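You operate a simulated robot arm through the tools that you are given. There is no shell and no other tool. Be economical: measure what you need, move in short steps, check, and stop when the job is done.

You run a simulated two-armed robot. Do the job below in one go: nothing can be reset, and whatever is moved stays where it is left.

Task
Take the beige bend and leave it on the left end of the bottle table. Put one of the wide yellow bottles from the middle drip shelf in the purple crate. Take the short white bottle on the top of the ice tank and put it away on the left end of the bottle table. Take the yellow spool and leave it on the brown tray. Pick up the blue drink bottle marked "return" from the middle board of the store shelf with one hand, pass it to the other hand and put it on the grey mat. Put the short yellow bottle on the right end of the ice tank top. Take the green drink bottle from the middle board of the store shelf and put it on the front of the fittings bench. Put the malt cup in the inside of the trough. Put the orange reducer on the middle board of the store shelf. Put one of the purple-cap bottles from the right end of the ice tank top on the top of the homogeniser. Do these in any order. Set down upright: short white bottle, blue drink bottle, short yellow bottle, green drink bottle, malt cup, orange reducer, purple-cap bottle.

It is judged by the outcome, as a careful person would: the job done as asked, and still so three seconds after it is handed in. It fails if anything else is knocked over, pushed out of place, dropped, spilled or broken. Lids that push on must go on centred and level and be pressed home; caps that screw on are set level and turned clockwise until they are tight.

Robot
Two 7-joint arms with two-finger grippers on one trunk, on a base that drives. Base frame: it is fixed to the floor where the robot stands at the start and does not move with it; the origin is under the middle of the robot, x ahead of it, y to its left, z up. Readings come in m, rad, newtons and seconds.
The left shoulder is at the start at [0.023, 0.221, 1.154], the right one opposite. With the tool pointing down near the work surface each hand reaches from about 0.1 to 0.64 m from the robot's upright axis, wherever it stands, measured 20 degrees to its own side. Places, roughly: beige bend (16x5x12 cm) [0.5, 0.2, 0.9]; blue drink bottle [-1.25, 4.75, 1]; brown tray (24x16x3 cm) [-3.3, 1.1, 0.7]; front of the fittings bench (68x21 cm) [0.68, 2.76, 0.84]; green drink bottle [-1, 4.75, 1]; grey mat (25x34 cm) [0.62, 0.2, 0.86]; inside of the trough [0.8, 4, 0.7]; left end of the bottle table [-0.4, -3.8, 0.8]; malt cup [-0.75, 4.75, 1]; middle board of the store shelf [-1.1, 4.8, 1]; orange reducer (10x8x8 cm) [0.8, 4.4, 0.5]; purple crate (32x17x9 cm) [-2.2, -3.9, 0.9]; purple-cap bottle [-3.25, 2, 0.75]; right end of the ice tank top [-3.4, 1.8, 0.7]; short white bottle [-3.25, 0.5, 0.75]; short yellow bottle [-1, 4.75, 1]; top of the homogeniser [-4.4, 1.6, 1]; wide yellow bottle (7x7x15 cm) [-0.9, -0.6, 1.3]; yellow spool (15x5x7 cm) [-3.3, 0.8, 0.7]. Payload 2.2 kg a hand.
Tool frame (each hand has its own): the origin (TCP) lies between the finger pads and is the grasp point; the fingertips stand 0.019 m ahead of it; z points along the fingers, y is the line along which they close. The gripper opens to 0.116 m. The gripper's body begins 0.07 m behind the TCP.
Orientation is that of the tool frame in the base frame, as a unit quaternion [x, y, z, w]. With the fingers straight down and closing along the base's y, the tool's x points along the base's -x, its y along +y and its z along -z.

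Tools
- The arms move only by the tool servo_tool. It takes "left_series", "right_series" or both (then of equal length, played together; a hand with none holds still); each is a list of rows, each an object (a shift or turn left out is 0, a gripper value left out holds the last) with "linear": the shift along the base's x, y, z in m, a list of three; "angular": the turn, a rotation vector about the base's x, y, z in rad, a list of three; "claw": the finger opening in m, from 0 to 0.116. In form: [{"linear": [x, y, z], "angular": [wx, wy, wz], "claw": claw}, ...]. A call has 1 to 12 rows; each row is the pose to reach, as a shift and turn from the pose commanded when the call began. A row lasts 0.2 s, in which the tool goes at most 0.05 m and 0.15 rad; a call with a longer step from one row to the next is refused whole, and so is a gripper value outside its range. Where a pose cannot be reached the arm comes as near as it can. A force on the tool above 40 N (or 10 N above the force at the start of the call, whichever is more), or a blocked arm, ends the call early, and 0.2 s more pass. Each finger halts on what it meets, pressing with about 43 N; the grip force reading is that of the motor and also rises with nothing between the fingers. The clock runs only during rows and for 0.2 s after the last one: add rows that repeat a pose to give the fingers time. The reply holds the time, the measured pose of the TCP, the force on the tool along the base axes, the opening and the grip force, in the units named above and with some noise, with the torque about the TCP (base axes, N m) and any sound that the robot's microphone picked up.
- Cameras (640 x 400 px; columns grow to the right, rows downward): "scene" is now at [0.0633, -0.0851, 1.3697]; the picture's right is [-0.96, -0.27, 0.00], its down [-0.04, 0.13, -0.99] and it looks along [0.26, -0.96, -0.13] (base axes); focal length 214 px, centre (320, 200). "left" rides on the left gripper at [0.069, 0.015, -0.097] in its tool frame; the picture's right is [-0.21, 0.98, 0.00], its down [-0.76, -0.17, -0.63] and it looks along [-0.62, -0.14, 0.77] (tool axes); focal length 251 px, centre (320, 200). "right" rides on the right gripper at [0.069, -0.015, -0.097] in its tool frame; the picture's right is [0.21, 0.98, 0.00], its down [-0.76, 0.17, -0.63] and it looks along [-0.62, 0.14, 0.77] (tool axes); focal length 251 px, centre (320, 200). There is no depth. A picture from a camera that has moved, and an enlarged one, comes with that camera's place and axes in the base frame and with its lens.
- capture(camera): a new picture of that camera. The clock stands still meanwhile.
- move_column(by): slides the trunk up (or, below 0, down) by that many m; the arms and the scene camera ride with it, the base frame stays. It gives what a move gives, with no picture.
- steer(legs): drives the robot by 1 to 6 legs, each [ahead, left, turn to the left] in m, m and rad, along the robot's own axes; the way and the turn of a leg run together, so that a leg with both is an arc; at most 1.5 m and 3.142 rad a leg. The arms and the cameras ride along, it lands a little off, and it stops where it bumps. It gives what a move gives.
- aim_head(pan, tilt): turns the head with the scene camera to pan (to the left, within 1.396 rad either way) and tilt (down, from -0.506 to 1.204), counted from straight ahead of the robot. It gives what a move gives.
- inspect(camera, box): a new picture of the part [left, top, right, bottom] of that camera's present view, enlarged. The clock stands still meanwhile.
- sign_off(): hands the job in; it is judged then, once.

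Go step by step. Nothing tells you exact positions but the pictures and the camera data: compare them with the known pose of the tool, close in by small moves and look again before you grip or let go. The budget is 535 turns and 316 pictures, counting those below and the enlarged ones. Unless the task says otherwise, let go and move clear before handing in.

The tools are called after ">>>" as a command line: name --argument value ..., lists and objects as JSON in quotes. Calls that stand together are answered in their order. servo_tool: Moves the arms, as the interface text tells. Its arguments: {"type":"object","properties":{"left_series":{"type":"array","items":{"type":"object","properties":{"linear":{"type":"array","items":{"type":"number"}},"angular":{"type":"array","items":{"type":"number"}},"claw":{"type":"number"}}}},"right_series":{"type":"array","items":{"type":"object","properties":{"linear":{"type":"array","items":{"type":"number"}},"angular":{"type":"array","items":{"type":"number"}},"claw":{"type":"number"}}}}},"required":[]} The other tools are called the same way: move_column (by) slides the trunk up or down; steer (legs) drives the base; aim_head (pan, tilt) turns the head that bears the scene camera; capture (camera) takes a picture; inspect (camera, box) takes an enlarged picture of a part of a camera's view; sign_off () hands the job in.

At the start:

```text
time: 0.0
left_tool_pos: [0.3247, -0.0363, 1.4438]
left_tcp_rot: [0.0, 1.0, -0.004, 0.0]
left_ft_force: [-0.1, 0.5, 0.5]
left_ft_torque: [-0.03, -0.01, 0.01]
left_grip_width: 0.116
left_grip_force: 0.1
right_tool_pos: [0.3025, -0.4359, 1.0017]
right_tcp_rot: [-0.001, 1.0, -0.003, 0.0]
right_ft_force: [-1.1, 0.3, -0.8]
right_ft_torque: [-0.03, -0.02, 0.01]
right_grip_width: 0.1159
right_grip_force: 0.2
trunk travel left (down, up): [-0.299, 0.191]
robot x, y, heading: [0.0002, -0.0003, 0.002]
head pan, tilt: [-1.302, 0.138]
```

scene: 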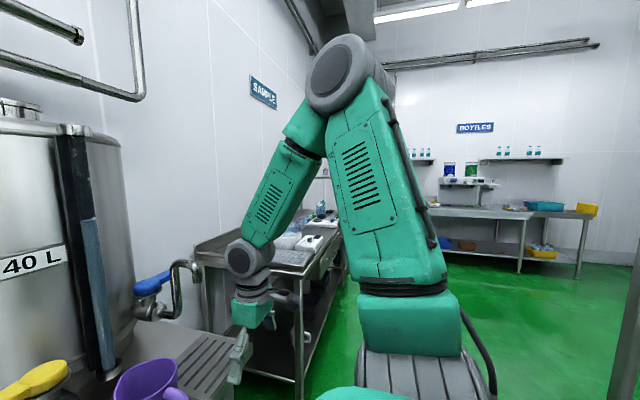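
right: 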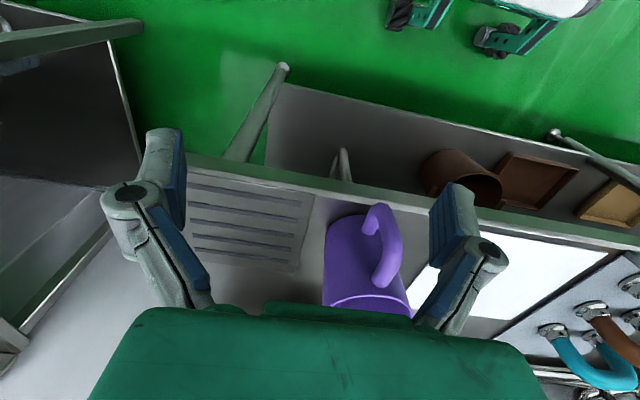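
left: 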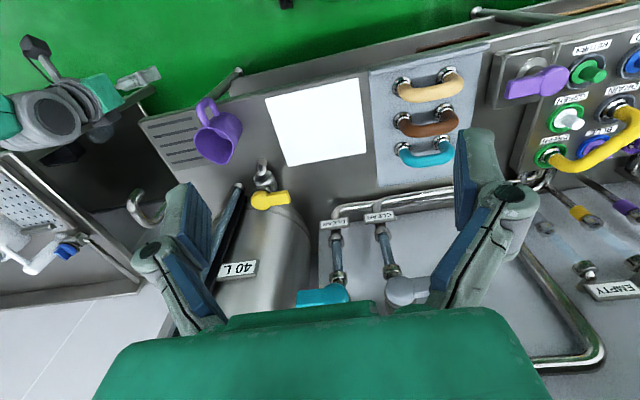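

I see the bench in front with a grey/white mat, three bends (beige, brown, teal) and purple jug. First I look around with the head.

>>> aim_head --pan 0 --tilt 0.7

>>> capture --camera "scene"

>>> aim_head --pan 1.39 --tilt 0.2

>>> capture --camera "scene"

```text
time: 1.5
left_tool_pos: [0.3237, -0.0457, 1.4434]
left_tcp_rot: [-0.001, 1.0, -0.001, 0.001]
left_ft_force: [-0.3, -0.5, -0.1]
left_ft_torque: [0.0, 0.02, 0.02]
left_grip_width: 0.1161
left_grip_force: 0.1
right_tool_pos: [0.3004, -0.4419, 0.9987]
right_tcp_rot: [0.0, 1.0, 0.0, 0.001]
right_ft_force: [-0.2, -0.8, 1.0]
right_ft_torque: [0.04, 0.0, 0.0]
right_grip_width: 0.1162
right_grip_force: 0.0
trunk travel left (down, up): [-0.299, 0.191]
robot x, y, heading: [0.0026, 0.0, -0.002]
head pan, tilt: [0.0, 0.7]
```

```text
312 pictures are left
camera scene: at [0.1236, -0.0077, 1.3178], right [0.0, -1.0, -0.01], down [-0.65, 0.0, -0.76], along [0.76, 0.0, -0.65], focal length 214 px, centre (320, 200)
```

scene: 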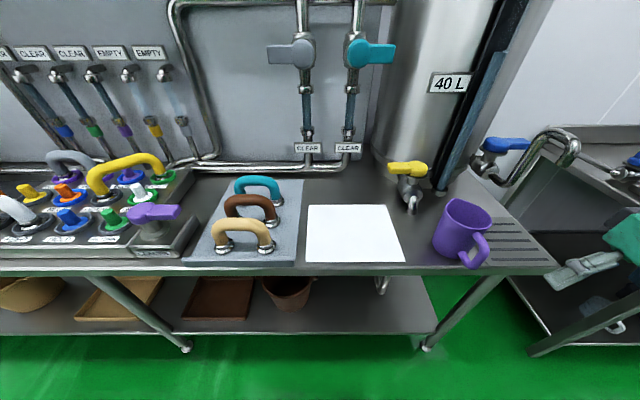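

```text
time: 3.0
left_tool_pos: [0.3243, -0.0456, 1.4431]
left_tcp_rot: [0.0, 1.0, 0.0, 0.0]
left_ft_force: [-1.0, 0.8, 0.0]
left_ft_torque: [-0.02, 0.04, -0.01]
left_grip_width: 0.1161
left_grip_force: 0.2
right_tool_pos: [0.3015, -0.4429, 0.9976]
right_tcp_rot: [0.0, 1.0, 0.002, 0.001]
right_ft_force: [0.0, 0.0, -0.6]
right_ft_torque: [-0.02, 0.02, 0.01]
right_grip_width: 0.1157
right_grip_force: 0.0
trunk travel left (down, up): [-0.299, 0.191]
robot x, y, heading: [-0.0027, -0.0012, 0.005]
head pan, tilt: [1.389, 0.201]
```

```text
311 pictures are left
camera scene: at [0.0555, 0.0857, 1.3637], right [0.98, -0.18, 0.0], down [-0.04, -0.19, -0.98], along [0.18, 0.96, -0.2], focal length 214 px, centre (320, 200)
```

scene: 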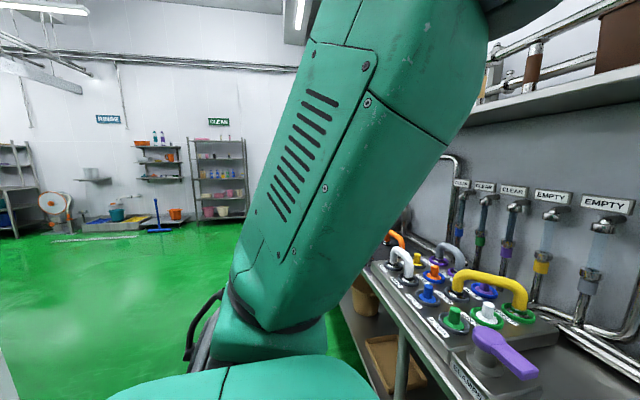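

>>> aim_head --pan 0.2 --tilt 0.8

>>> inspect --camera "scene" --box '[180, 100, 380, 225]'

>>> inspect --camera "left" --box '[340, 40, 540, 165]'

```text
time: 4.4
left_tool_pos: [0.3251, -0.0437, 1.4432]
left_tcp_rot: [0.0, 1.0, -0.002, -0.002]
left_ft_force: [-0.5, 0.0, 0.9]
left_ft_torque: [0.01, 0.04, 0.04]
left_grip_width: 0.1161
left_grip_force: 0.1
right_tool_pos: [0.3016, -0.4416, 0.9983]
right_tcp_rot: [-0.001, 1.0, 0.0, 0.001]
right_ft_force: [-0.3, -0.7, 0.0]
right_ft_torque: [-0.01, 0.03, 0.02]
right_grip_width: 0.116
right_grip_force: 0.0
trunk travel left (down, up): [-0.299, 0.191]
robot x, y, heading: [0.0009, 0.0039, 0.002]
head pan, tilt: [0.201, 0.799]
```

```text
3.20 times, centred on (280, 162) of scene
camera zoom: at [0.1121, 0.0519, 1.3419], right [0.61, -0.79, 0.0], down [-0.33, -0.25, -0.91], along [0.72, 0.56, -0.42], focal length 686 px, centre (448, 320)
```

zoom: 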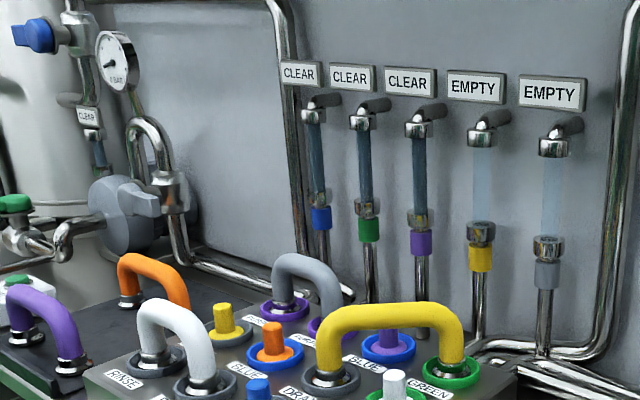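

```text
3.20 times, centred on (440, 102) of left
camera zoom: at [0.257, -0.0271, 1.5388], right [0.21, 0.98, 0.0], down [0.76, -0.16, 0.63], along [0.61, -0.14, -0.78], focal length 805 px, centre (-64, 512)
```

zoom: 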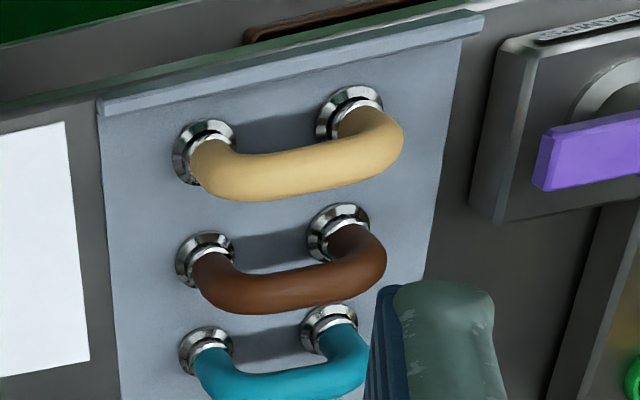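

The bend's bar is at about (0.466, 0.177, 0.955) running along y. I move the left hand above it, turned to close along x.

>>> servo_tool --left_series '[{"linear": [0.013, 0.02, -0.031], "angular": [0, 0, 0.143]}, {"linear": [0.026, 0.04, -0.062], "angular": [0, 0, 0.286]}, {"linear": [0.038, 0.06, -0.094], "angular": [0, 0, 0.428]}, {"linear": [0.051, 0.08, -0.125], "angular": [0, 0, 0.571]}, {"linear": [0.064, 0.1, -0.156], "angular": [0, 0, 0.714]}, {"linear": [0.077, 0.12, -0.187], "angular": [0, 0, 0.857]}, {"linear": [0.09, 0.14, -0.218], "angular": [0, 0, 1.0]}, {"linear": [0.102, 0.16, -0.249], "angular": [0, 0, 1.142]}, {"linear": [0.115, 0.18, -0.281], "angular": [0, 0, 1.285]}, {"linear": [0.128, 0.2, -0.312], "angular": [0, 0, 1.428]}, {"linear": [0.141, 0.221, -0.343], "angular": [0, 0, 1.571]}, {"linear": [0.141, 0.221, -0.343], "angular": [0, 0, 1.571], "claw": 0.08}]'

>>> capture --camera "left"

>>> capture --camera "scene"

```text
time: 7.0
left_tool_pos: [0.4616, 0.1779, 1.0995]
left_tcp_rot: [0.708, -0.706, 0.0, -0.002]
left_ft_force: [0.0, 0.1, -0.7]
left_ft_torque: [-0.01, -0.01, 0.0]
left_grip_width: 0.0801
left_grip_force: 0.0
right_tool_pos: [0.3002, -0.4418, 1.0004]
right_tcp_rot: [-0.001, 1.0, 0.0, 0.001]
right_ft_force: [0.3, 1.4, -0.5]
right_ft_torque: [0.02, -0.02, -0.01]
right_grip_width: 0.1159
right_grip_force: 0.1
trunk travel left (down, up): [-0.299, 0.191]
robot x, y, heading: [-0.0015, 0.0022, -0.003]
head pan, tilt: [0.201, 0.799]
```

```text
308 pictures are left
camera left: at [0.4471, 0.1096, 1.197], right [-0.98, 0.21, 0.0], down [0.16, 0.75, 0.64], along [0.14, 0.62, -0.77], focal length 251 px, centre (320, 200)
```

left: 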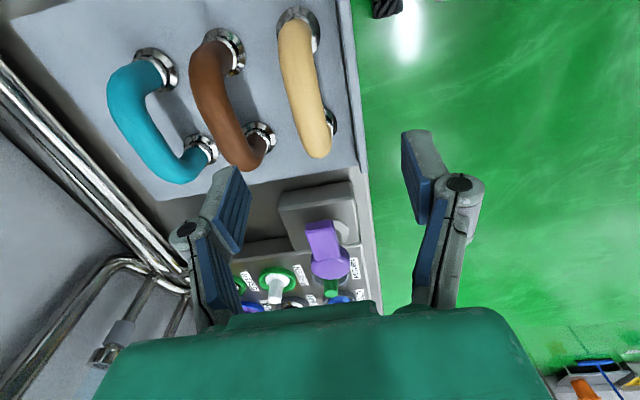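

```text
307 pictures are left
camera scene: at [0.1176, 0.0132, 1.3097], right [0.2, -0.98, 0.0], down [-0.7, -0.14, -0.7], along [0.68, 0.14, -0.72], focal length 214 px, centre (320, 200)
```

scene: 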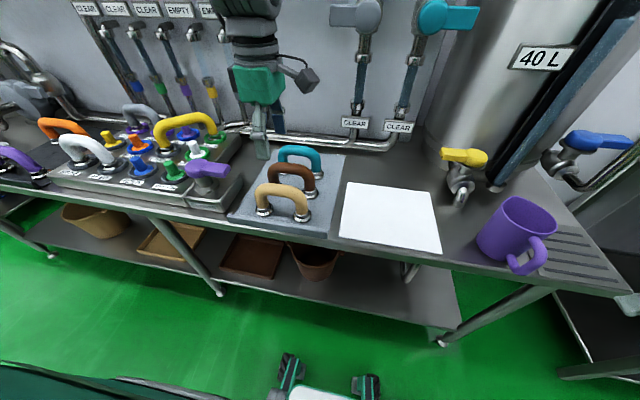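

>>> servo_tool --left_series '[{"linear": [0.013, -0.006, -0.04]}, {"linear": [0.013, -0.006, -0.08]}, {"linear": [0.013, -0.006, -0.12]}, {"linear": [0.013, -0.006, -0.155]}, {"linear": [0.013, -0.006, -0.155]}]'

>>> capture --camera "left"

>>> inspect --camera "scene" --box '[200, 130, 360, 230]'

```text
time: 8.2
left_tool_pos: [0.4789, 0.175, 0.952]
left_tcp_rot: [0.711, -0.703, 0.01, 0.001]
left_ft_force: [0.4, -0.1, -0.3]
left_ft_torque: [0.06, -0.01, 0.01]
left_grip_width: 0.0803
left_grip_force: 0.1
right_tool_pos: [0.3008, -0.4413, 0.999]
right_tcp_rot: [-0.001, 1.0, 0.0, 0.001]
right_ft_force: [0.0, -0.7, -0.8]
right_ft_torque: [-0.01, -0.03, -0.03]
right_grip_width: 0.116
right_grip_force: 0.0
trunk travel left (down, up): [-0.299, 0.191]
robot x, y, heading: [0.0027, 0.0015, -0.003]
head pan, tilt: [0.201, 0.799]
```

```text
306 pictures are left
camera left: at [0.4634, 0.1076, 1.0489], right [-0.98, 0.2, -0.01], down [0.15, 0.77, 0.62], along [0.14, 0.61, -0.78], focal length 251 px, centre (320, 200)
```

left: 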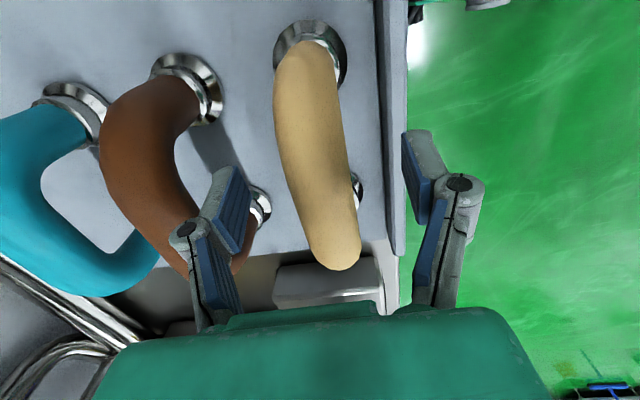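

```text
4.00 times, centred on (280, 180) of scene
camera zoom: at [0.118, 0.013, 1.3096], right [0.2, -0.98, 0.0], down [-0.7, -0.14, -0.7], along [0.68, 0.14, -0.72], focal length 858 px, centre (480, 280)
```

zoom: 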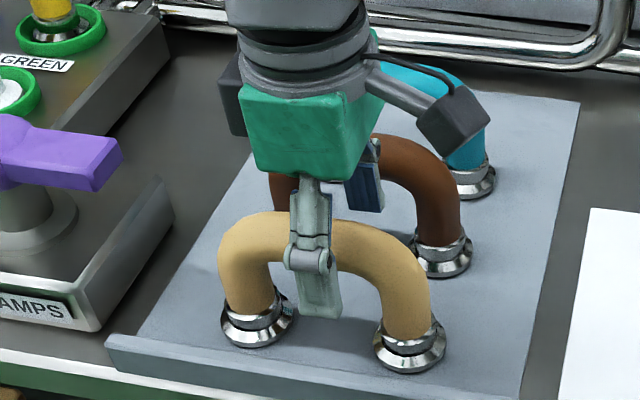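

The fingers straddle the bend. Closing and lifting a little.

>>> servo_tool --left_series '[{"linear": [0, 0, -0.008], "claw": 0.08}, {"linear": [0, 0, -0.008], "claw": 0.0}, {"linear": [0, 0, -0.008], "claw": 0.0}, {"linear": [0, 0, -0.008], "claw": 0.0}, {"linear": [0, 0, 0.01], "claw": 0.0}, {"linear": [0, 0, 0.03], "claw": 0.0}, {"linear": [0, 0, 0.06], "claw": 0.0}]'

>>> capture --camera "scene"

```text
time: 9.8
left_tool_pos: [0.4778, 0.1724, 1.0082]
left_tcp_rot: [0.71, -0.704, 0.004, 0.003]
left_ft_force: [0.1, -0.3, -4.3]
left_ft_torque: [-0.03, -0.01, -0.01]
left_grip_width: 0.0291
left_grip_force: 42.9
right_tool_pos: [0.3014, -0.442, 0.9987]
right_tcp_rot: [-0.001, 1.0, 0.0, 0.0]
right_ft_force: [0.2, -0.8, -0.5]
right_ft_torque: [0.01, 0.03, -0.03]
right_grip_width: 0.1159
right_grip_force: 0.1
trunk travel left (down, up): [-0.299, 0.191]
robot x, y, heading: [-0.0008, 0.0009, 0.001]
head pan, tilt: [0.201, 0.799]
```

```text
304 pictures are left
camera scene: at [0.1184, 0.0121, 1.3095], right [0.2, -0.98, 0.0], down [-0.7, -0.14, -0.7], along [0.68, 0.14, -0.72], focal length 214 px, centre (320, 200)
```

scene: 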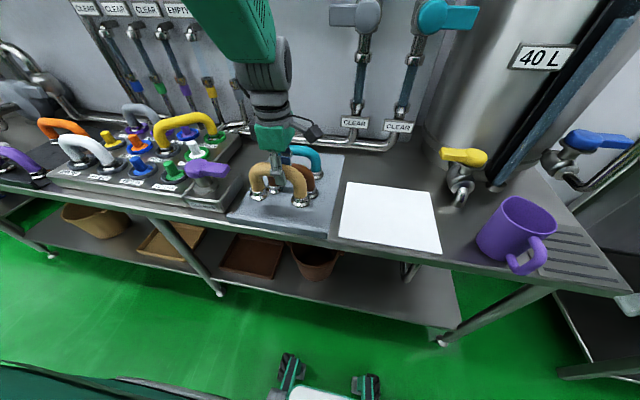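

>>> servo_tool --left_series '[{"linear": [0, 0, 0.05]}, {"linear": [0, 0, 0.1]}, {"linear": [0, 0, 0.15]}, {"linear": [-0.04, 0.01, 0.17]}, {"linear": [-0.08, 0.02, 0.17]}, {"linear": [-0.12, 0.03, 0.17]}, {"linear": [-0.16, 0.04, 0.17]}]'

>>> aim_head --pan -1.39 --tilt 0.3

>>> capture --camera "scene"

```text
time: 11.4
left_tool_pos: [0.4105, 0.2359, 1.1408]
left_tcp_rot: [-0.706, 0.708, -0.003, -0.001]
left_ft_force: [-0.3, 0.8, -5.4]
left_ft_torque: [-0.11, -0.05, 0.0]
left_grip_width: 0.0288
left_grip_force: 42.3
left hand out of reach, approached as far as the arm can: row 5, 6, 7
right_tool_pos: [0.3006, -0.4407, 1.0005]
right_tcp_rot: [0.001, 1.0, -0.001, 0.001]
right_ft_force: [-0.8, 0.6, 0.8]
right_ft_torque: [0.02, -0.02, 0.0]
right_grip_width: 0.116
right_grip_force: 0.0
trunk travel left (down, up): [-0.299, 0.191]
robot x, y, heading: [0.0013, 0.0014, 0.002]
head pan, tilt: [0.201, 0.799]
```

```text
time: 13.1
left_tool_pos: [0.4122, 0.2353, 1.1394]
left_tcp_rot: [0.708, -0.706, 0.001, 0.001]
left_ft_force: [0.5, 0.7, -4.0]
left_ft_torque: [-0.07, -0.05, 0.03]
left_grip_width: 0.0286
left_grip_force: 42.7
right_tool_pos: [0.3023, -0.442, 0.9987]
right_tcp_rot: [0.0, 1.0, 0.0, 0.0]
right_ft_force: [-0.2, 0.3, 0.2]
right_ft_torque: [-0.04, 0.03, 0.02]
right_grip_width: 0.1159
right_grip_force: 0.1
trunk travel left (down, up): [-0.299, 0.191]
robot x, y, heading: [-0.0008, -0.0002, 0.002]
head pan, tilt: [-1.389, 0.3]
```

```text
303 pictures are left
camera scene: at [0.0563, -0.095, 1.3538], right [-0.98, -0.18, 0.0], down [-0.06, 0.29, -0.95], along [0.17, -0.94, -0.3], focal length 214 px, centre (320, 200)
```

scene: 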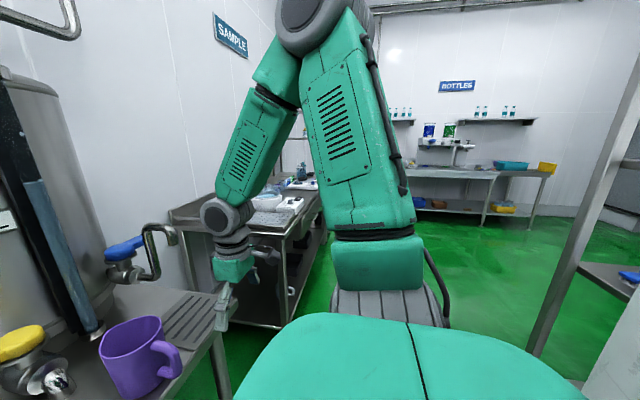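

Bend held. I tuck the right hand in, back off a bit and turn left to look at the drip shelf behind.

>>> servo_tool --right_series '[{"linear": [-0.02, 0.03, 0.03]}, {"linear": [-0.04, 0.06, 0.06]}, {"linear": [-0.05, 0.09, 0.09]}, {"linear": [-0.05, 0.12, 0.12]}]'

>>> steer --legs '[[-0.12, 0, 0], [0, 0, 1.57]]'

>>> aim_head --pan 1.2 --tilt 0.2

>>> capture --camera "scene"

```text
time: 14.1
left_tool_pos: [0.4126, 0.2271, 1.1411]
left_tcp_rot: [0.708, -0.707, 0.001, 0.002]
left_ft_force: [0.5, 0.2, -4.5]
left_ft_torque: [-0.02, -0.01, -0.03]
left_grip_width: 0.0286
left_grip_force: 42.9
right_tool_pos: [0.2909, -0.37, 1.0762]
right_tcp_rot: [0.001, 1.0, 0.008, -0.003]
right_ft_force: [0.3, 0.9, -0.7]
right_ft_torque: [0.0, 0.0, 0.02]
right_grip_width: 0.1159
right_grip_force: 0.0
right hand out of reach, approached as far as the arm can: row 3, 4
trunk travel left (down, up): [-0.299, 0.191]
robot x, y, heading: [-0.0001, -0.0016, -0.002]
head pan, tilt: [-1.389, 0.3]
```

```text
time: 19.1
left_tool_pos: [-0.3559, 0.4114, 1.1397]
left_tcp_rot: [1.0, 0.004, 0.004, -0.001]
left_ft_force: [-0.3, 0.0, -4.2]
left_ft_torque: [-0.01, -0.09, 0.0]
left_grip_width: 0.0283
left_grip_force: 42.6
right_tool_pos: [0.2422, 0.2935, 1.0807]
right_tcp_rot: [0.709, -0.705, -0.002, 0.001]
right_ft_force: [0.5, 0.0, -0.2]
right_ft_torque: [-0.01, -0.02, 0.02]
right_grip_width: 0.1159
right_grip_force: 0.0
trunk travel left (down, up): [-0.299, 0.191]
robot x, y, heading: [-0.1192, 0.0039, 1.575]
head pan, tilt: [-1.389, 0.3]
```

```text
time: 21.4
left_tool_pos: [-0.3557, 0.409, 1.14]
left_tcp_rot: [1.0, 0.003, 0.003, -0.002]
left_ft_force: [-0.5, 1.0, -4.6]
left_ft_torque: [0.0, -0.06, 0.03]
left_grip_width: 0.0284
left_grip_force: 43.4
right_tool_pos: [0.2434, 0.2913, 1.0788]
right_tcp_rot: [0.707, -0.707, -0.001, 0.004]
right_ft_force: [0.3, 0.2, -0.2]
right_ft_torque: [-0.01, 0.01, 0.0]
right_grip_width: 0.1161
right_grip_force: 0.0
trunk travel left (down, up): [-0.299, 0.191]
robot x, y, heading: [-0.1231, -0.0005, 1.576]
head pan, tilt: [1.201, 0.201]
```

```text
302 pictures are left
camera scene: at [-0.0711, 0.1172, 1.3751], right [0.83, -0.56, 0.0], down [-0.04, -0.06, -1.0], along [0.56, 0.83, -0.07], focal length 214 px, centre (320, 200)
```

scene: 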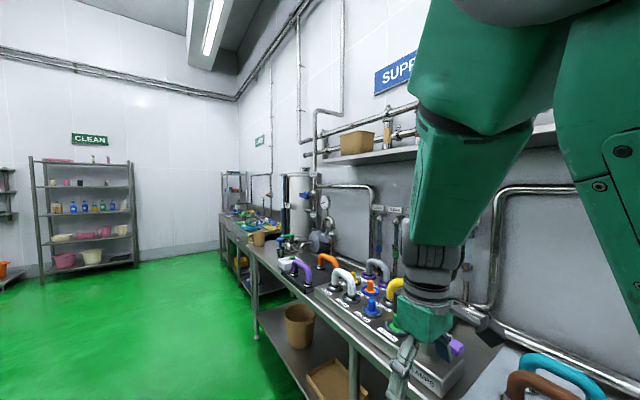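

>>> capture --camera "scene"

```text
301 pictures are left
camera scene: at [-0.0711, 0.1172, 1.3751], right [0.83, -0.56, 0.0], down [-0.04, -0.06, -1.0], along [0.56, 0.83, -0.07], focal length 214 px, centre (320, 200)
```

scene: 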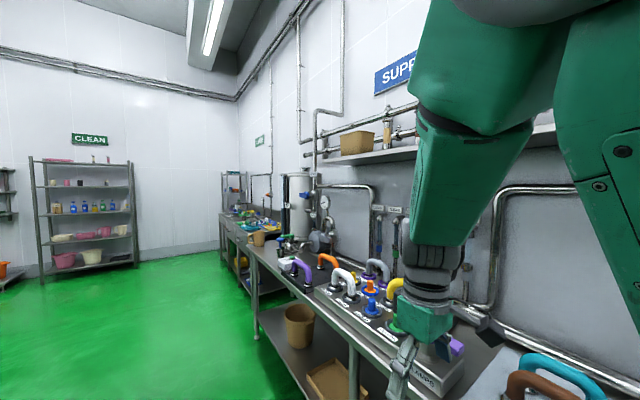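

>>> aim_head --pan 1.2 --tilt 0.2

>>> capture --camera "scene"

```text
time: 22.1
left_tool_pos: [-0.3553, 0.4108, 1.1406]
left_tcp_rot: [1.0, 0.003, 0.004, -0.001]
left_ft_force: [0.3, -0.1, -4.3]
left_ft_torque: [-0.03, -0.1, 0.03]
left_grip_width: 0.0282
left_grip_force: 43.0
right_tool_pos: [0.2432, 0.2916, 1.0786]
right_tcp_rot: [0.709, -0.705, -0.001, 0.004]
right_ft_force: [-0.9, 0.3, -0.3]
right_ft_torque: [0.0, -0.01, 0.0]
right_grip_width: 0.1161
right_grip_force: 0.2
trunk travel left (down, up): [-0.299, 0.191]
robot x, y, heading: [-0.1194, 0.0037, 1.573]
head pan, tilt: [1.201, 0.201]
```

```text
300 pictures are left
camera scene: at [-0.0714, 0.1174, 1.3753], right [0.83, -0.56, 0.0], down [-0.04, -0.06, -1.0], along [0.56, 0.83, -0.07], focal length 214 px, centre (320, 200)
```

scene: 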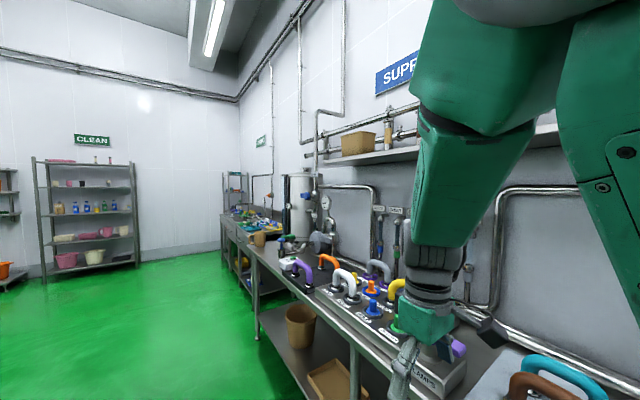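

>>> aim_head --pan -0.3 --tilt 0.0

>>> aim_head --pan 0.6 --tilt -0.1

>>> capture --camera "scene"

```text
time: 23.6
left_tool_pos: [-0.3558, 0.4096, 1.1416]
left_tcp_rot: [1.0, 0.004, 0.003, -0.002]
left_ft_force: [0.3, 0.5, -5.0]
left_ft_torque: [-0.01, -0.1, 0.02]
left_grip_width: 0.0283
left_grip_force: 43.0
right_tool_pos: [0.2426, 0.2912, 1.0805]
right_tcp_rot: [0.709, -0.705, -0.002, 0.001]
right_ft_force: [1.0, -0.2, -0.5]
right_ft_torque: [0.01, 0.02, 0.02]
right_grip_width: 0.116
right_grip_force: 0.0
trunk travel left (down, up): [-0.299, 0.191]
robot x, y, heading: [-0.1216, 0.0024, 1.577]
head pan, tilt: [-0.3, 0.0]
```

```text
time: 24.9
left_tool_pos: [-0.3569, 0.4101, 1.1413]
left_tcp_rot: [1.0, 0.003, 0.003, -0.002]
left_ft_force: [-0.7, 0.5, -4.9]
left_ft_torque: [0.0, -0.08, -0.01]
left_grip_width: 0.0279
left_grip_force: 42.9
right_tool_pos: [0.2447, 0.2924, 1.0792]
right_tcp_rot: [0.709, -0.706, -0.001, 0.002]
right_ft_force: [-0.1, -0.3, -2.0]
right_ft_torque: [0.01, -0.01, -0.01]
right_grip_width: 0.1158
right_grip_force: 0.0
trunk travel left (down, up): [-0.299, 0.191]
robot x, y, heading: [-0.122, 0.0016, 1.574]
head pan, tilt: [0.6, -0.099]
```

```text
299 pictures are left
camera scene: at [-0.1718, 0.1133, 1.3904], right [0.82, 0.57, 0.0], down [-0.06, 0.08, -1.0], along [-0.56, 0.82, 0.1], focal length 214 px, centre (320, 200)
```

scene: 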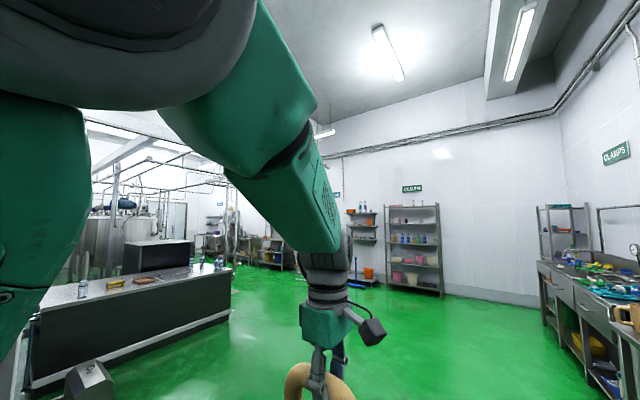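

>>> steer --legs '[[0.6, 0, 0], [0, 0, 1.57]]'

>>> aim_head --pan 0.2 --tilt 0.1

>>> capture --camera "scene"

```text
time: 32.1
left_tool_pos: [-0.5299, 0.3604, 1.1412]
left_tcp_rot: [0.699, 0.715, 0.001, -0.002]
left_ft_force: [0.8, 0.6, -5.0]
left_ft_torque: [0.08, 0.01, 0.01]
left_grip_width: 0.0276
left_grip_force: 43.2
right_tool_pos: [-0.4191, 0.9619, 1.0791]
right_tcp_rot: [1.0, 0.01, 0.0, 0.003]
right_ft_force: [1.1, -0.4, -0.9]
right_ft_torque: [0.01, 0.01, 0.01]
right_grip_width: 0.1158
right_grip_force: 0.1
trunk travel left (down, up): [-0.299, 0.191]
robot x, y, heading: [-0.1225, 0.604, -3.122]
head pan, tilt: [0.6, -0.099]
```

```text
time: 33.0
left_tool_pos: [-0.5281, 0.3599, 1.1425]
left_tcp_rot: [0.699, 0.715, 0.001, -0.006]
left_ft_force: [0.6, -0.9, -4.5]
left_ft_torque: [0.1, 0.02, -0.01]
left_grip_width: 0.0278
left_grip_force: 43.1
right_tool_pos: [-0.4173, 0.9615, 1.0805]
right_tcp_rot: [1.0, 0.009, -0.002, 0.003]
right_ft_force: [0.2, -0.7, -0.2]
right_ft_torque: [0.03, 0.01, -0.01]
right_grip_width: 0.1158
right_grip_force: 0.0
trunk travel left (down, up): [-0.299, 0.191]
robot x, y, heading: [-0.1249, 0.603, -3.12]
head pan, tilt: [0.201, 0.099]
```

```text
298 pictures are left
camera scene: at [-0.2589, 0.5786, 1.3726], right [-0.22, 0.98, 0.0], down [0.1, 0.02, -0.99], along [-0.97, -0.22, -0.1], focal length 214 px, centre (320, 200)
```

scene: 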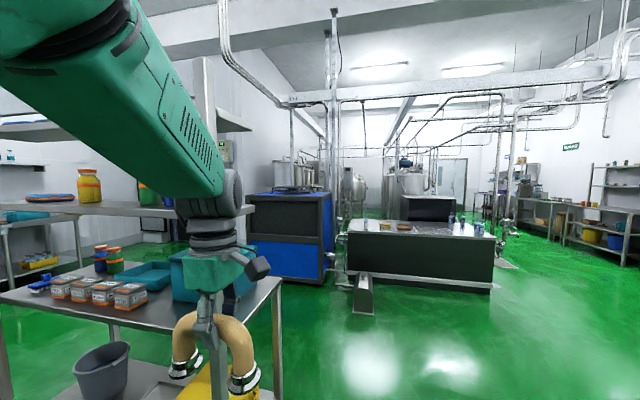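

I see the drip unit (table with shelf above, yellow jars) to my left. I slide left to face the wide yellow bottles.

>>> steer --legs '[[0, 1.35, -0.02]]'

>>> aim_head --pan -0.3 --tilt 0.15

>>> capture --camera "scene"

```text
time: 39.6
left_tool_pos: [-0.5086, -0.9639, 1.1419]
left_tcp_rot: [0.703, 0.711, 0.0, -0.003]
left_ft_force: [0.5, 0.2, -4.5]
left_ft_torque: [0.06, 0.0, -0.03]
left_grip_width: 0.0273
left_grip_force: 43.4
right_tool_pos: [-0.3942, -0.3619, 1.079]
right_tcp_rot: [1.0, 0.005, -0.001, 0.005]
right_ft_force: [0.5, -0.1, 0.5]
right_ft_torque: [-0.02, -0.02, 0.0]
right_grip_width: 0.116
right_grip_force: 0.0
trunk travel left (down, up): [-0.299, 0.191]
robot x, y, heading: [-0.1023, -0.7279, -3.131]
head pan, tilt: [0.201, 0.099]
```

```text
time: 40.5
left_tool_pos: [-0.5068, -0.9638, 1.143]
left_tcp_rot: [0.703, 0.712, 0.0, -0.006]
left_ft_force: [0.9, -0.4, -5.2]
left_ft_torque: [0.06, -0.02, 0.01]
left_grip_width: 0.0273
left_grip_force: 42.7
right_tool_pos: [-0.3924, -0.3645, 1.081]
right_tcp_rot: [1.0, 0.005, -0.002, 0.005]
right_ft_force: [-0.3, -0.2, 1.0]
right_ft_torque: [-0.03, 0.01, -0.01]
right_grip_width: 0.1161
right_grip_force: 0.0
trunk travel left (down, up): [-0.299, 0.191]
robot x, y, heading: [-0.1032, -0.7254, -3.131]
head pan, tilt: [-0.3, 0.15]
```

```text
297 pictures are left
camera scene: at [-0.2373, -0.7019, 1.3678], right [0.28, 0.96, 0.0], down [0.15, -0.04, -0.99], along [-0.95, 0.28, -0.15], focal length 214 px, centre (320, 200)
```

scene: 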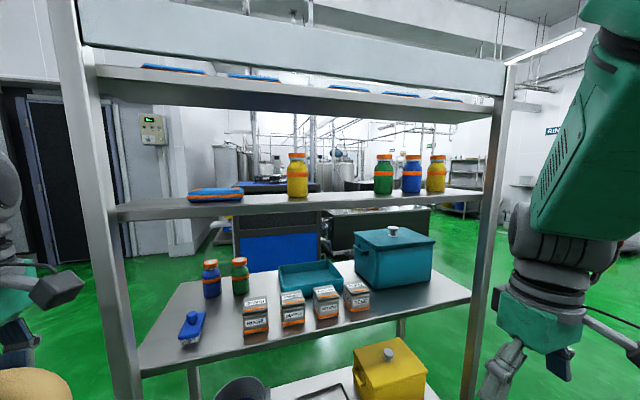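

>>> inspect --camera "scene" --box '[240, 120, 400, 220]'

>>> capture --camera "right"

```text
4.00 times, centred on (320, 170) of scene
camera zoom: at [-0.2373, -0.7019, 1.3678], right [0.28, 0.96, 0.0], down [0.15, -0.04, -0.99], along [-0.95, 0.28, -0.15], focal length 858 px, centre (320, 320)
```

zoom: 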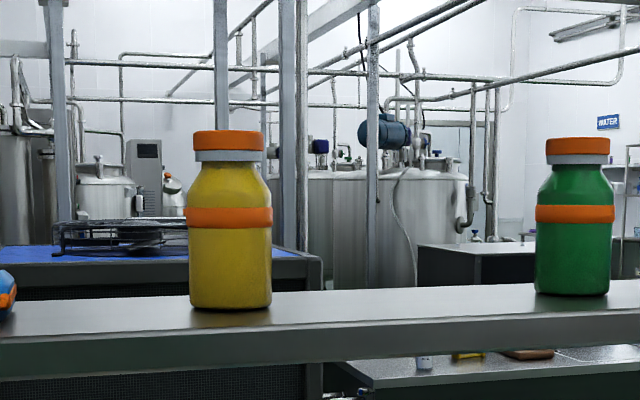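

```text
295 pictures are left
camera right: at [-0.325, -0.3468, 1.1765], right [0.23, -0.97, 0.01], down [-0.75, -0.17, 0.64], along [-0.62, -0.15, -0.77], focal length 251 px, centre (320, 200)
```

right: 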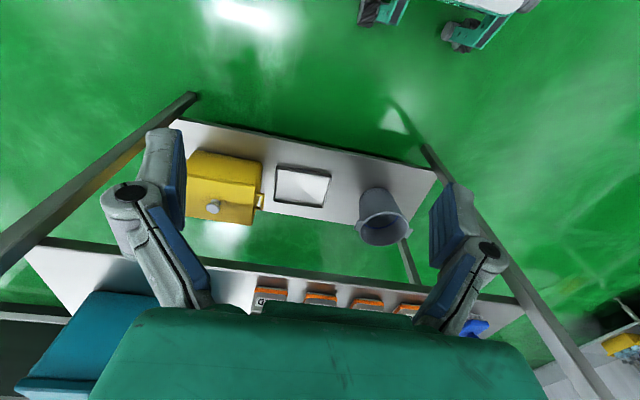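

One wide yellow bottle stands free at about (-0.96,-0.57,1.27–1.42). I turn left so the right shoulder leads and the left hand with the bend stays clear of the rack.

>>> steer --legs '[[0, 0, 0.7]]'

>>> servo_tool --right_series '[{"linear": [0, 0.01, 0.045], "angular": [0, 0.131, 0]}, {"linear": [0, 0.02, 0.09], "angular": [0, 0.262, 0]}, {"linear": [0, 0.03, 0.135], "angular": [0, 0.393, 0]}, {"linear": [0, 0.04, 0.18], "angular": [0, 0.524, 0]}, {"linear": [0, 0.05, 0.225], "angular": [0, 0.654, 0]}, {"linear": [0, 0.06, 0.265], "angular": [0, 0.785, 0]}]'

>>> capture --camera "right"

```text
time: 42.8
left_tool_pos: [-0.2585, -1.1687, 1.1428]
left_tcp_rot: [0.416, 0.909, -0.002, -0.006]
left_ft_force: [-0.4, -0.6, -4.6]
left_ft_torque: [0.1, 0.04, 0.03]
left_grip_width: 0.0271
left_grip_force: 42.6
right_tool_pos: [-0.5571, -0.6365, 1.0804]
right_tcp_rot: [0.937, 0.348, 0.0, 0.004]
right_ft_force: [0.1, -0.3, 0.6]
right_ft_torque: [-0.02, -0.01, 0.0]
right_grip_width: 0.1159
right_grip_force: 0.1
trunk travel left (down, up): [-0.299, 0.191]
robot x, y, heading: [-0.1038, -0.7249, -2.432]
head pan, tilt: [-0.3, 0.15]
```

```text
time: 44.2
left_tool_pos: [-0.2564, -1.167, 1.1442]
left_tcp_rot: [0.417, 0.909, -0.003, -0.006]
left_ft_force: [-0.1, 1.1, -5.2]
left_ft_torque: [0.07, 0.04, 0.0]
left_grip_width: 0.027
left_grip_force: 42.3
right_tool_pos: [-0.7045, -0.462, 1.3701]
right_tcp_rot: [0.865, 0.324, -0.361, -0.13]
right_ft_force: [0.4, 0.1, 0.5]
right_ft_torque: [-0.03, 0.02, 0.02]
right_grip_width: 0.1161
right_grip_force: 0.1
right hand out of reach, approached as far as the arm can: row 1, 2, 3, 4, 5, 6
trunk travel left (down, up): [-0.299, 0.191]
robot x, y, heading: [-0.1068, -0.7288, -2.431]
head pan, tilt: [-0.3, 0.15]
```

```text
294 pictures are left
camera right: at [-0.6084, -0.4033, 1.4068], right [0.57, -0.6, -0.56], down [0.12, -0.61, 0.78], along [-0.81, -0.51, -0.28], focal length 251 px, centre (320, 200)
```

right: 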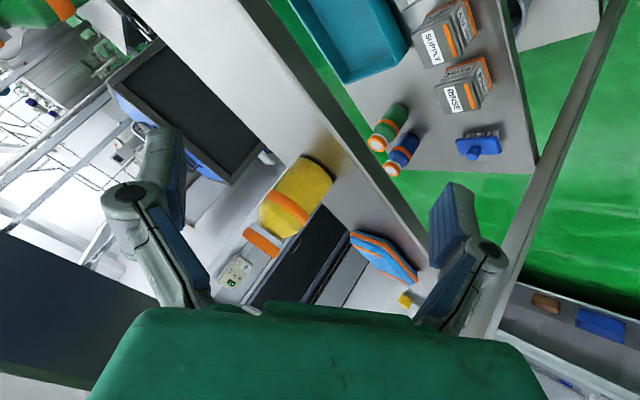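

>>> servo_tool --right_series '[{"linear": [0.03, -0.02, 0], "angular": [-0.1, 0, -0.1]}, {"linear": [0.03, -0.04, 0], "angular": [-0.2, 0, -0.2]}, {"linear": [0.03, -0.06, 0], "angular": [-0.3, 0, -0.3]}, {"linear": [0.03, -0.08, 0], "angular": [-0.4, 0, -0.4]}, {"linear": [0.03, -0.108, 0], "angular": [-0.5, 0, -0.5]}, {"linear": [0.03, -0.108, 0], "angular": [-0.5, 0, -0.5]}]'

>>> capture --camera "right"

>>> capture --camera "scene"

```text
time: 45.6
left_tool_pos: [-0.2575, -1.1681, 1.1429]
left_tcp_rot: [0.416, 0.909, -0.002, -0.006]
left_ft_force: [0.8, 0.9, -5.3]
left_ft_torque: [0.05, 0.03, -0.01]
left_grip_width: 0.0269
left_grip_force: 43.8
right_tool_pos: [-0.7491, -0.5428, 1.3782]
right_tcp_rot: [0.923, 0.002, -0.385, 0.003]
right_ft_force: [-0.4, 0.1, -0.8]
right_ft_torque: [-0.01, -0.01, -0.01]
right_grip_width: 0.1161
right_grip_force: 0.2
right hand out of reach, approached as far as the arm can: row 1, 2, 3, 4, 5, 6
trunk travel left (down, up): [-0.299, 0.191]
robot x, y, heading: [-0.1036, -0.7289, -2.429]
head pan, tilt: [-0.3, 0.15]
```

```text
293 pictures are left
camera right: at [-0.6338, -0.5267, 1.3974], right [0.16, -0.98, -0.15], down [-0.08, -0.16, 0.98], along [-0.98, -0.14, -0.11], focal length 251 px, centre (320, 200)
```

right: 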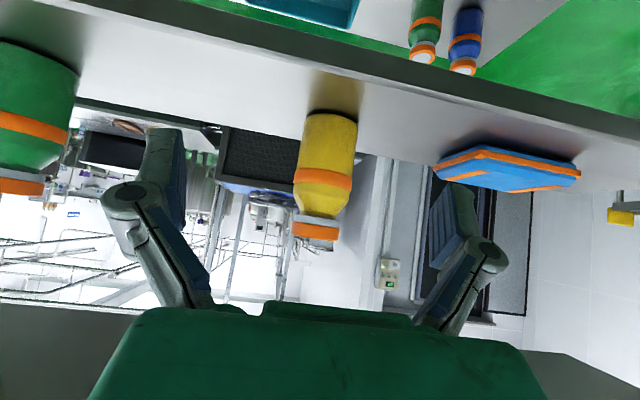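

```text
292 pictures are left
camera scene: at [-0.2234, -0.7936, 1.3679], right [-0.4, 0.92, 0.0], down [0.14, 0.06, -0.99], along [-0.91, -0.39, -0.15], focal length 214 px, centre (320, 200)
```

scene: 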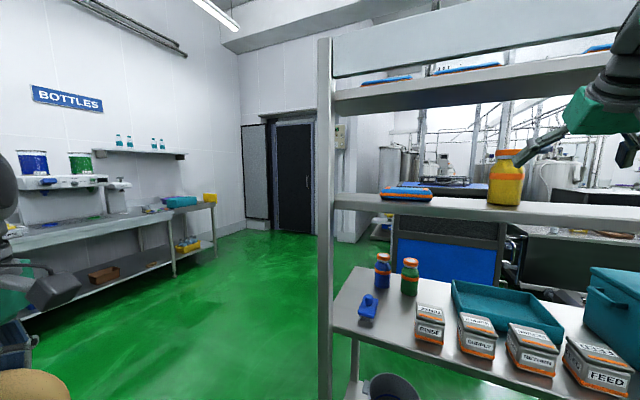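

>>> servo_tool --right_series '[{"linear": [0, -0.015, -0.02]}, {"linear": [0, -0.027, -0.043]}, {"linear": [0, -0.027, -0.043]}]'

```text
time: 46.4
left_tool_pos: [-0.2568, -1.1682, 1.145]
left_tcp_rot: [0.417, 0.909, -0.002, -0.006]
left_ft_force: [0.1, -1.3, -4.1]
left_ft_torque: [0.07, 0.04, 0.01]
left_grip_width: 0.0267
left_grip_force: 43.3
right_tool_pos: [-0.7595, -0.5677, 1.3346]
right_tcp_rot: [0.923, 0.004, -0.386, 0.003]
right_ft_force: [-0.2, -0.5, -0.4]
right_ft_torque: [0.01, 0.0, -0.01]
right_grip_width: 0.1158
right_grip_force: 0.1
right hand out of reach, approached as far as the arm can: row 1, 2, 3
trunk travel left (down, up): [-0.299, 0.191]
robot x, y, heading: [-0.1048, -0.727, -2.426]
head pan, tilt: [-0.3, 0.15]
```

>>> servo_tool --right_series '[{"linear": [-0.04, -0.001, 0]}, {"linear": [-0.08, -0.001, 0]}, {"linear": [-0.12, -0.002, 0]}, {"linear": [-0.15, -0.002, 0]}, {"linear": [-0.15, -0.002, 0]}]'

>>> capture --camera "right"

>>> capture --camera "scene"

```text
time: 47.6
left_tool_pos: [-0.2568, -1.1674, 1.1446]
left_tcp_rot: [0.416, 0.909, -0.002, -0.006]
left_ft_force: [0.2, -0.7, -4.7]
left_ft_torque: [0.08, 0.06, 0.0]
left_grip_width: 0.0269
left_grip_force: 42.9
right_tool_pos: [-0.9081, -0.5709, 1.335]
right_tcp_rot: [0.923, 0.002, -0.385, 0.002]
right_ft_force: [-0.7, -0.5, 0.3]
right_ft_torque: [0.03, 0.0, 0.04]
right_grip_width: 0.1161
right_grip_force: 0.1
trunk travel left (down, up): [-0.299, 0.191]
robot x, y, heading: [-0.1034, -0.73, -2.426]
head pan, tilt: [-0.3, 0.15]
```

```text
291 pictures are left
camera right: at [-0.7928, -0.5541, 1.3538], right [0.16, -0.98, -0.15], down [-0.08, -0.16, 0.98], along [-0.98, -0.14, -0.1], focal length 251 px, centre (320, 200)
```

right: 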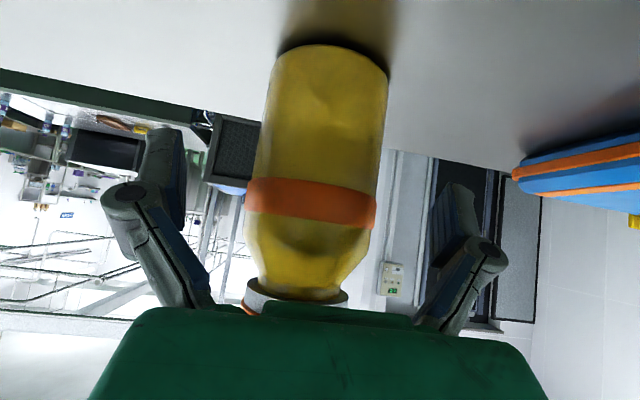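

```text
290 pictures are left
camera scene: at [-0.2244, -0.7931, 1.3678], right [-0.4, 0.92, 0.0], down [0.14, 0.06, -0.99], along [-0.91, -0.39, -0.15], focal length 214 px, centre (320, 200)
```

scene: 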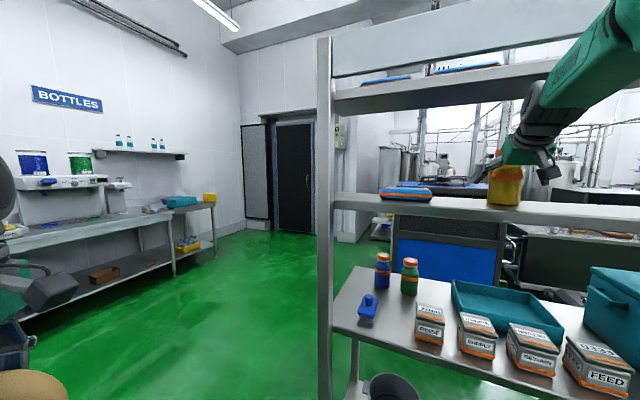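

>>> servo_tool --right_series '[{"linear": [-0.02, 0, 0]}, {"linear": [-0.02, 0, 0], "claw": 0.06}, {"linear": [-0.02, 0, 0], "claw": 0.04}, {"linear": [-0.02, 0, 0], "claw": 0.04}, {"linear": [-0.02, 0, 0], "claw": 0.04}, {"linear": [-0.02, 0, 0], "claw": 0.04}]'

>>> capture --camera "right"

```text
time: 49.0
left_tool_pos: [-0.2596, -1.1676, 1.1433]
left_tcp_rot: [0.416, 0.909, -0.002, -0.005]
left_ft_force: [0.7, -0.4, -5.0]
left_ft_torque: [0.07, 0.01, -0.01]
left_grip_width: 0.0268
left_grip_force: 42.4
right_tool_pos: [-0.932, -0.5697, 1.3335]
right_tcp_rot: [0.923, 0.002, -0.384, 0.003]
right_ft_force: [0.6, 0.4, -0.2]
right_ft_torque: [0.01, 0.0, 0.03]
right_grip_width: 0.0653
right_grip_force: 42.8
trunk travel left (down, up): [-0.299, 0.191]
robot x, y, heading: [-0.1055, -0.7253, -2.426]
head pan, tilt: [-0.3, 0.15]
```

```text
289 pictures are left
camera right: at [-0.8151, -0.5532, 1.3515], right [0.16, -0.98, -0.15], down [-0.08, -0.16, 0.98], along [-0.98, -0.14, -0.11], focal length 251 px, centre (320, 200)
```

right: 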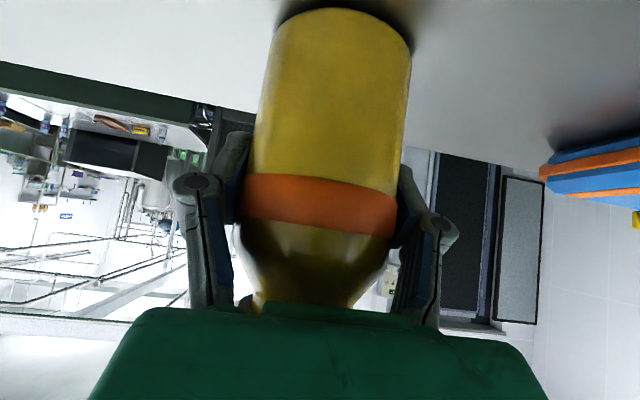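

>>> servo_tool --right_series '[{"linear": [0, 0, 0.02]}, {"linear": [0, 0, 0.04]}, {"linear": [0.04, 0, 0.04]}, {"linear": [0.08, 0, 0.04]}, {"linear": [0.12, 0, 0.04]}, {"linear": [0.16, 0, 0.04]}, {"linear": [0.16, 0, 0.04]}]'

>>> capture --camera "scene"

```text
time: 50.6
left_tool_pos: [-0.2603, -1.1665, 1.1444]
left_tcp_rot: [0.417, 0.909, -0.003, -0.006]
left_ft_force: [-0.6, 0.4, -5.0]
left_ft_torque: [0.07, 0.03, -0.01]
left_grip_width: 0.0267
left_grip_force: 42.6
right_tool_pos: [-0.7709, -0.5697, 1.3727]
right_tcp_rot: [0.923, 0.001, -0.384, 0.001]
right_ft_force: [-0.3, 0.3, -3.3]
right_ft_torque: [0.0, 0.02, -0.03]
right_grip_width: 0.0655
right_grip_force: 43.2
trunk travel left (down, up): [-0.299, 0.191]
robot x, y, heading: [-0.104, -0.7258, -2.429]
head pan, tilt: [-0.3, 0.15]
```

```text
288 pictures are left
camera scene: at [-0.2251, -0.7935, 1.3677], right [-0.4, 0.92, 0.0], down [0.14, 0.06, -0.99], along [-0.91, -0.39, -0.15], focal length 214 px, centre (320, 200)
```

scene: 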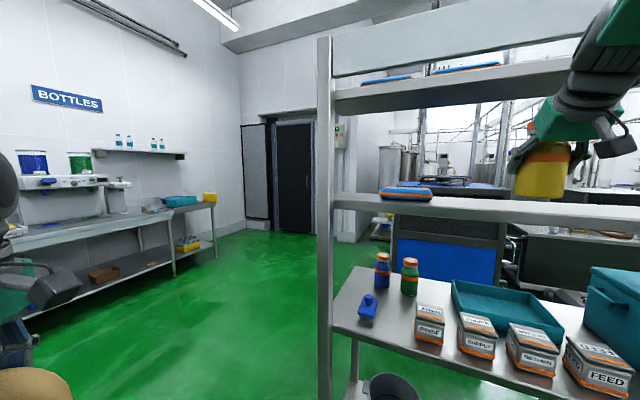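

Bottle in hand. I back off the rack, turn toward the bottle table and drive there part-way.

>>> steer --legs '[[-0.11, 0.095, 0], [0, 0, 0.86], [1.4, 0, 0]]'

>>> aim_head --pan -0.2 --tilt 0.3

>>> capture --camera "scene"

```text
time: 60.8
left_tool_pos: [0.2338, -2.5317, 1.151]
left_tcp_rot: [0.002, 1.0, -0.004, 0.005]
left_ft_force: [-5.5, -1.3, -5.3]
left_ft_torque: [-0.02, -0.19, -0.03]
left_grip_width: 0.0255
left_grip_force: 43.2
right_tool_pos: [-0.5578, -2.5342, 1.3528]
right_tcp_rot: [0.844, 0.384, -0.333, 0.171]
right_ft_force: [-1.8, 0.6, -5.1]
right_ft_torque: [-0.13, -0.07, 0.08]
right_grip_width: 0.0652
right_grip_force: 43.4
trunk travel left (down, up): [-0.299, 0.191]
robot x, y, heading: [0.037, -2.129, -1.566]
head pan, tilt: [-0.3, 0.15]
```

```text
time: 61.5
left_tool_pos: [0.2711, -2.5304, 1.1394]
left_tcp_rot: [-0.004, 1.0, 0.005, -0.025]
left_ft_force: [0.7, 0.0, -5.9]
left_ft_torque: [0.01, 0.09, -0.01]
left_grip_width: 0.0259
left_grip_force: 42.7
right_tool_pos: [-0.5182, -2.5317, 1.3717]
right_tcp_rot: [0.838, 0.388, -0.346, 0.165]
right_ft_force: [-0.4, -1.2, -3.5]
right_ft_torque: [0.03, 0.0, 0.0]
right_grip_width: 0.0655
right_grip_force: 43.0
trunk travel left (down, up): [-0.299, 0.191]
robot x, y, heading: [0.0363, -2.1288, -1.567]
head pan, tilt: [-0.201, 0.3]
```

```text
287 pictures are left
camera scene: at [0.039, -2.2657, 1.3538], right [-0.98, 0.19, 0.02], down [0.04, 0.29, -0.96], along [-0.19, -0.94, -0.29], focal length 214 px, centre (320, 200)
```

scene: 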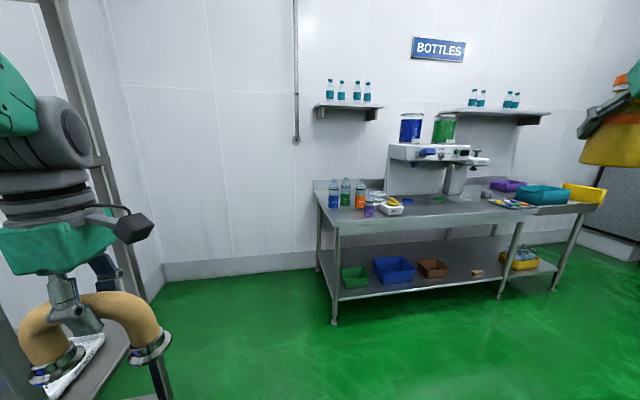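

>>> steer --legs '[[0, -0.35, 0], [0.8, 0, 0]]'

>>> aim_head --pan -0.1 --tilt 0.5

>>> capture --camera "scene"

```text
time: 67.6
left_tool_pos: [-0.0484, -3.3319, 1.1345]
left_tcp_rot: [-0.002, 0.999, 0.006, -0.034]
left_ft_force: [1.2, -0.8, -6.1]
left_ft_torque: [0.07, 0.14, -0.01]
left_grip_width: 0.0251
left_grip_force: 42.7
right_tool_pos: [-0.8335, -3.3295, 1.3822]
right_tcp_rot: [0.836, 0.388, -0.355, 0.158]
right_ft_force: [0.0, 0.5, -3.6]
right_ft_torque: [0.04, 0.03, -0.01]
right_grip_width: 0.0657
right_grip_force: 42.8
trunk travel left (down, up): [-0.299, 0.191]
robot x, y, heading: [-0.3019, -2.9243, -1.572]
head pan, tilt: [-0.201, 0.3]
```

```text
time: 68.4
left_tool_pos: [-0.0358, -3.327, 1.1364]
left_tcp_rot: [-0.004, 0.999, 0.006, -0.036]
left_ft_force: [2.6, -0.1, -5.0]
left_ft_torque: [0.06, 0.21, 0.01]
left_grip_width: 0.0249
left_grip_force: 42.8
right_tool_pos: [-0.8188, -3.3248, 1.3859]
right_tcp_rot: [0.833, 0.39, -0.358, 0.161]
right_ft_force: [2.2, -2.9, -2.2]
right_ft_torque: [0.11, 0.13, -0.14]
right_grip_width: 0.0654
right_grip_force: 42.5
trunk travel left (down, up): [-0.299, 0.191]
robot x, y, heading: [-0.2914, -2.9289, -1.567]
head pan, tilt: [-0.099, 0.499]
```

```text
286 pictures are left
camera scene: at [-0.2593, -3.0611, 1.335], right [-0.99, 0.1, 0.03], down [0.02, 0.48, -0.88], along [-0.1, -0.87, -0.48], focal length 214 px, centre (320, 200)
```

scene: 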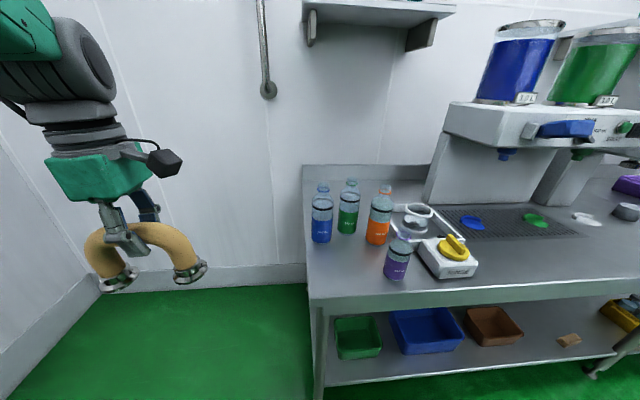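

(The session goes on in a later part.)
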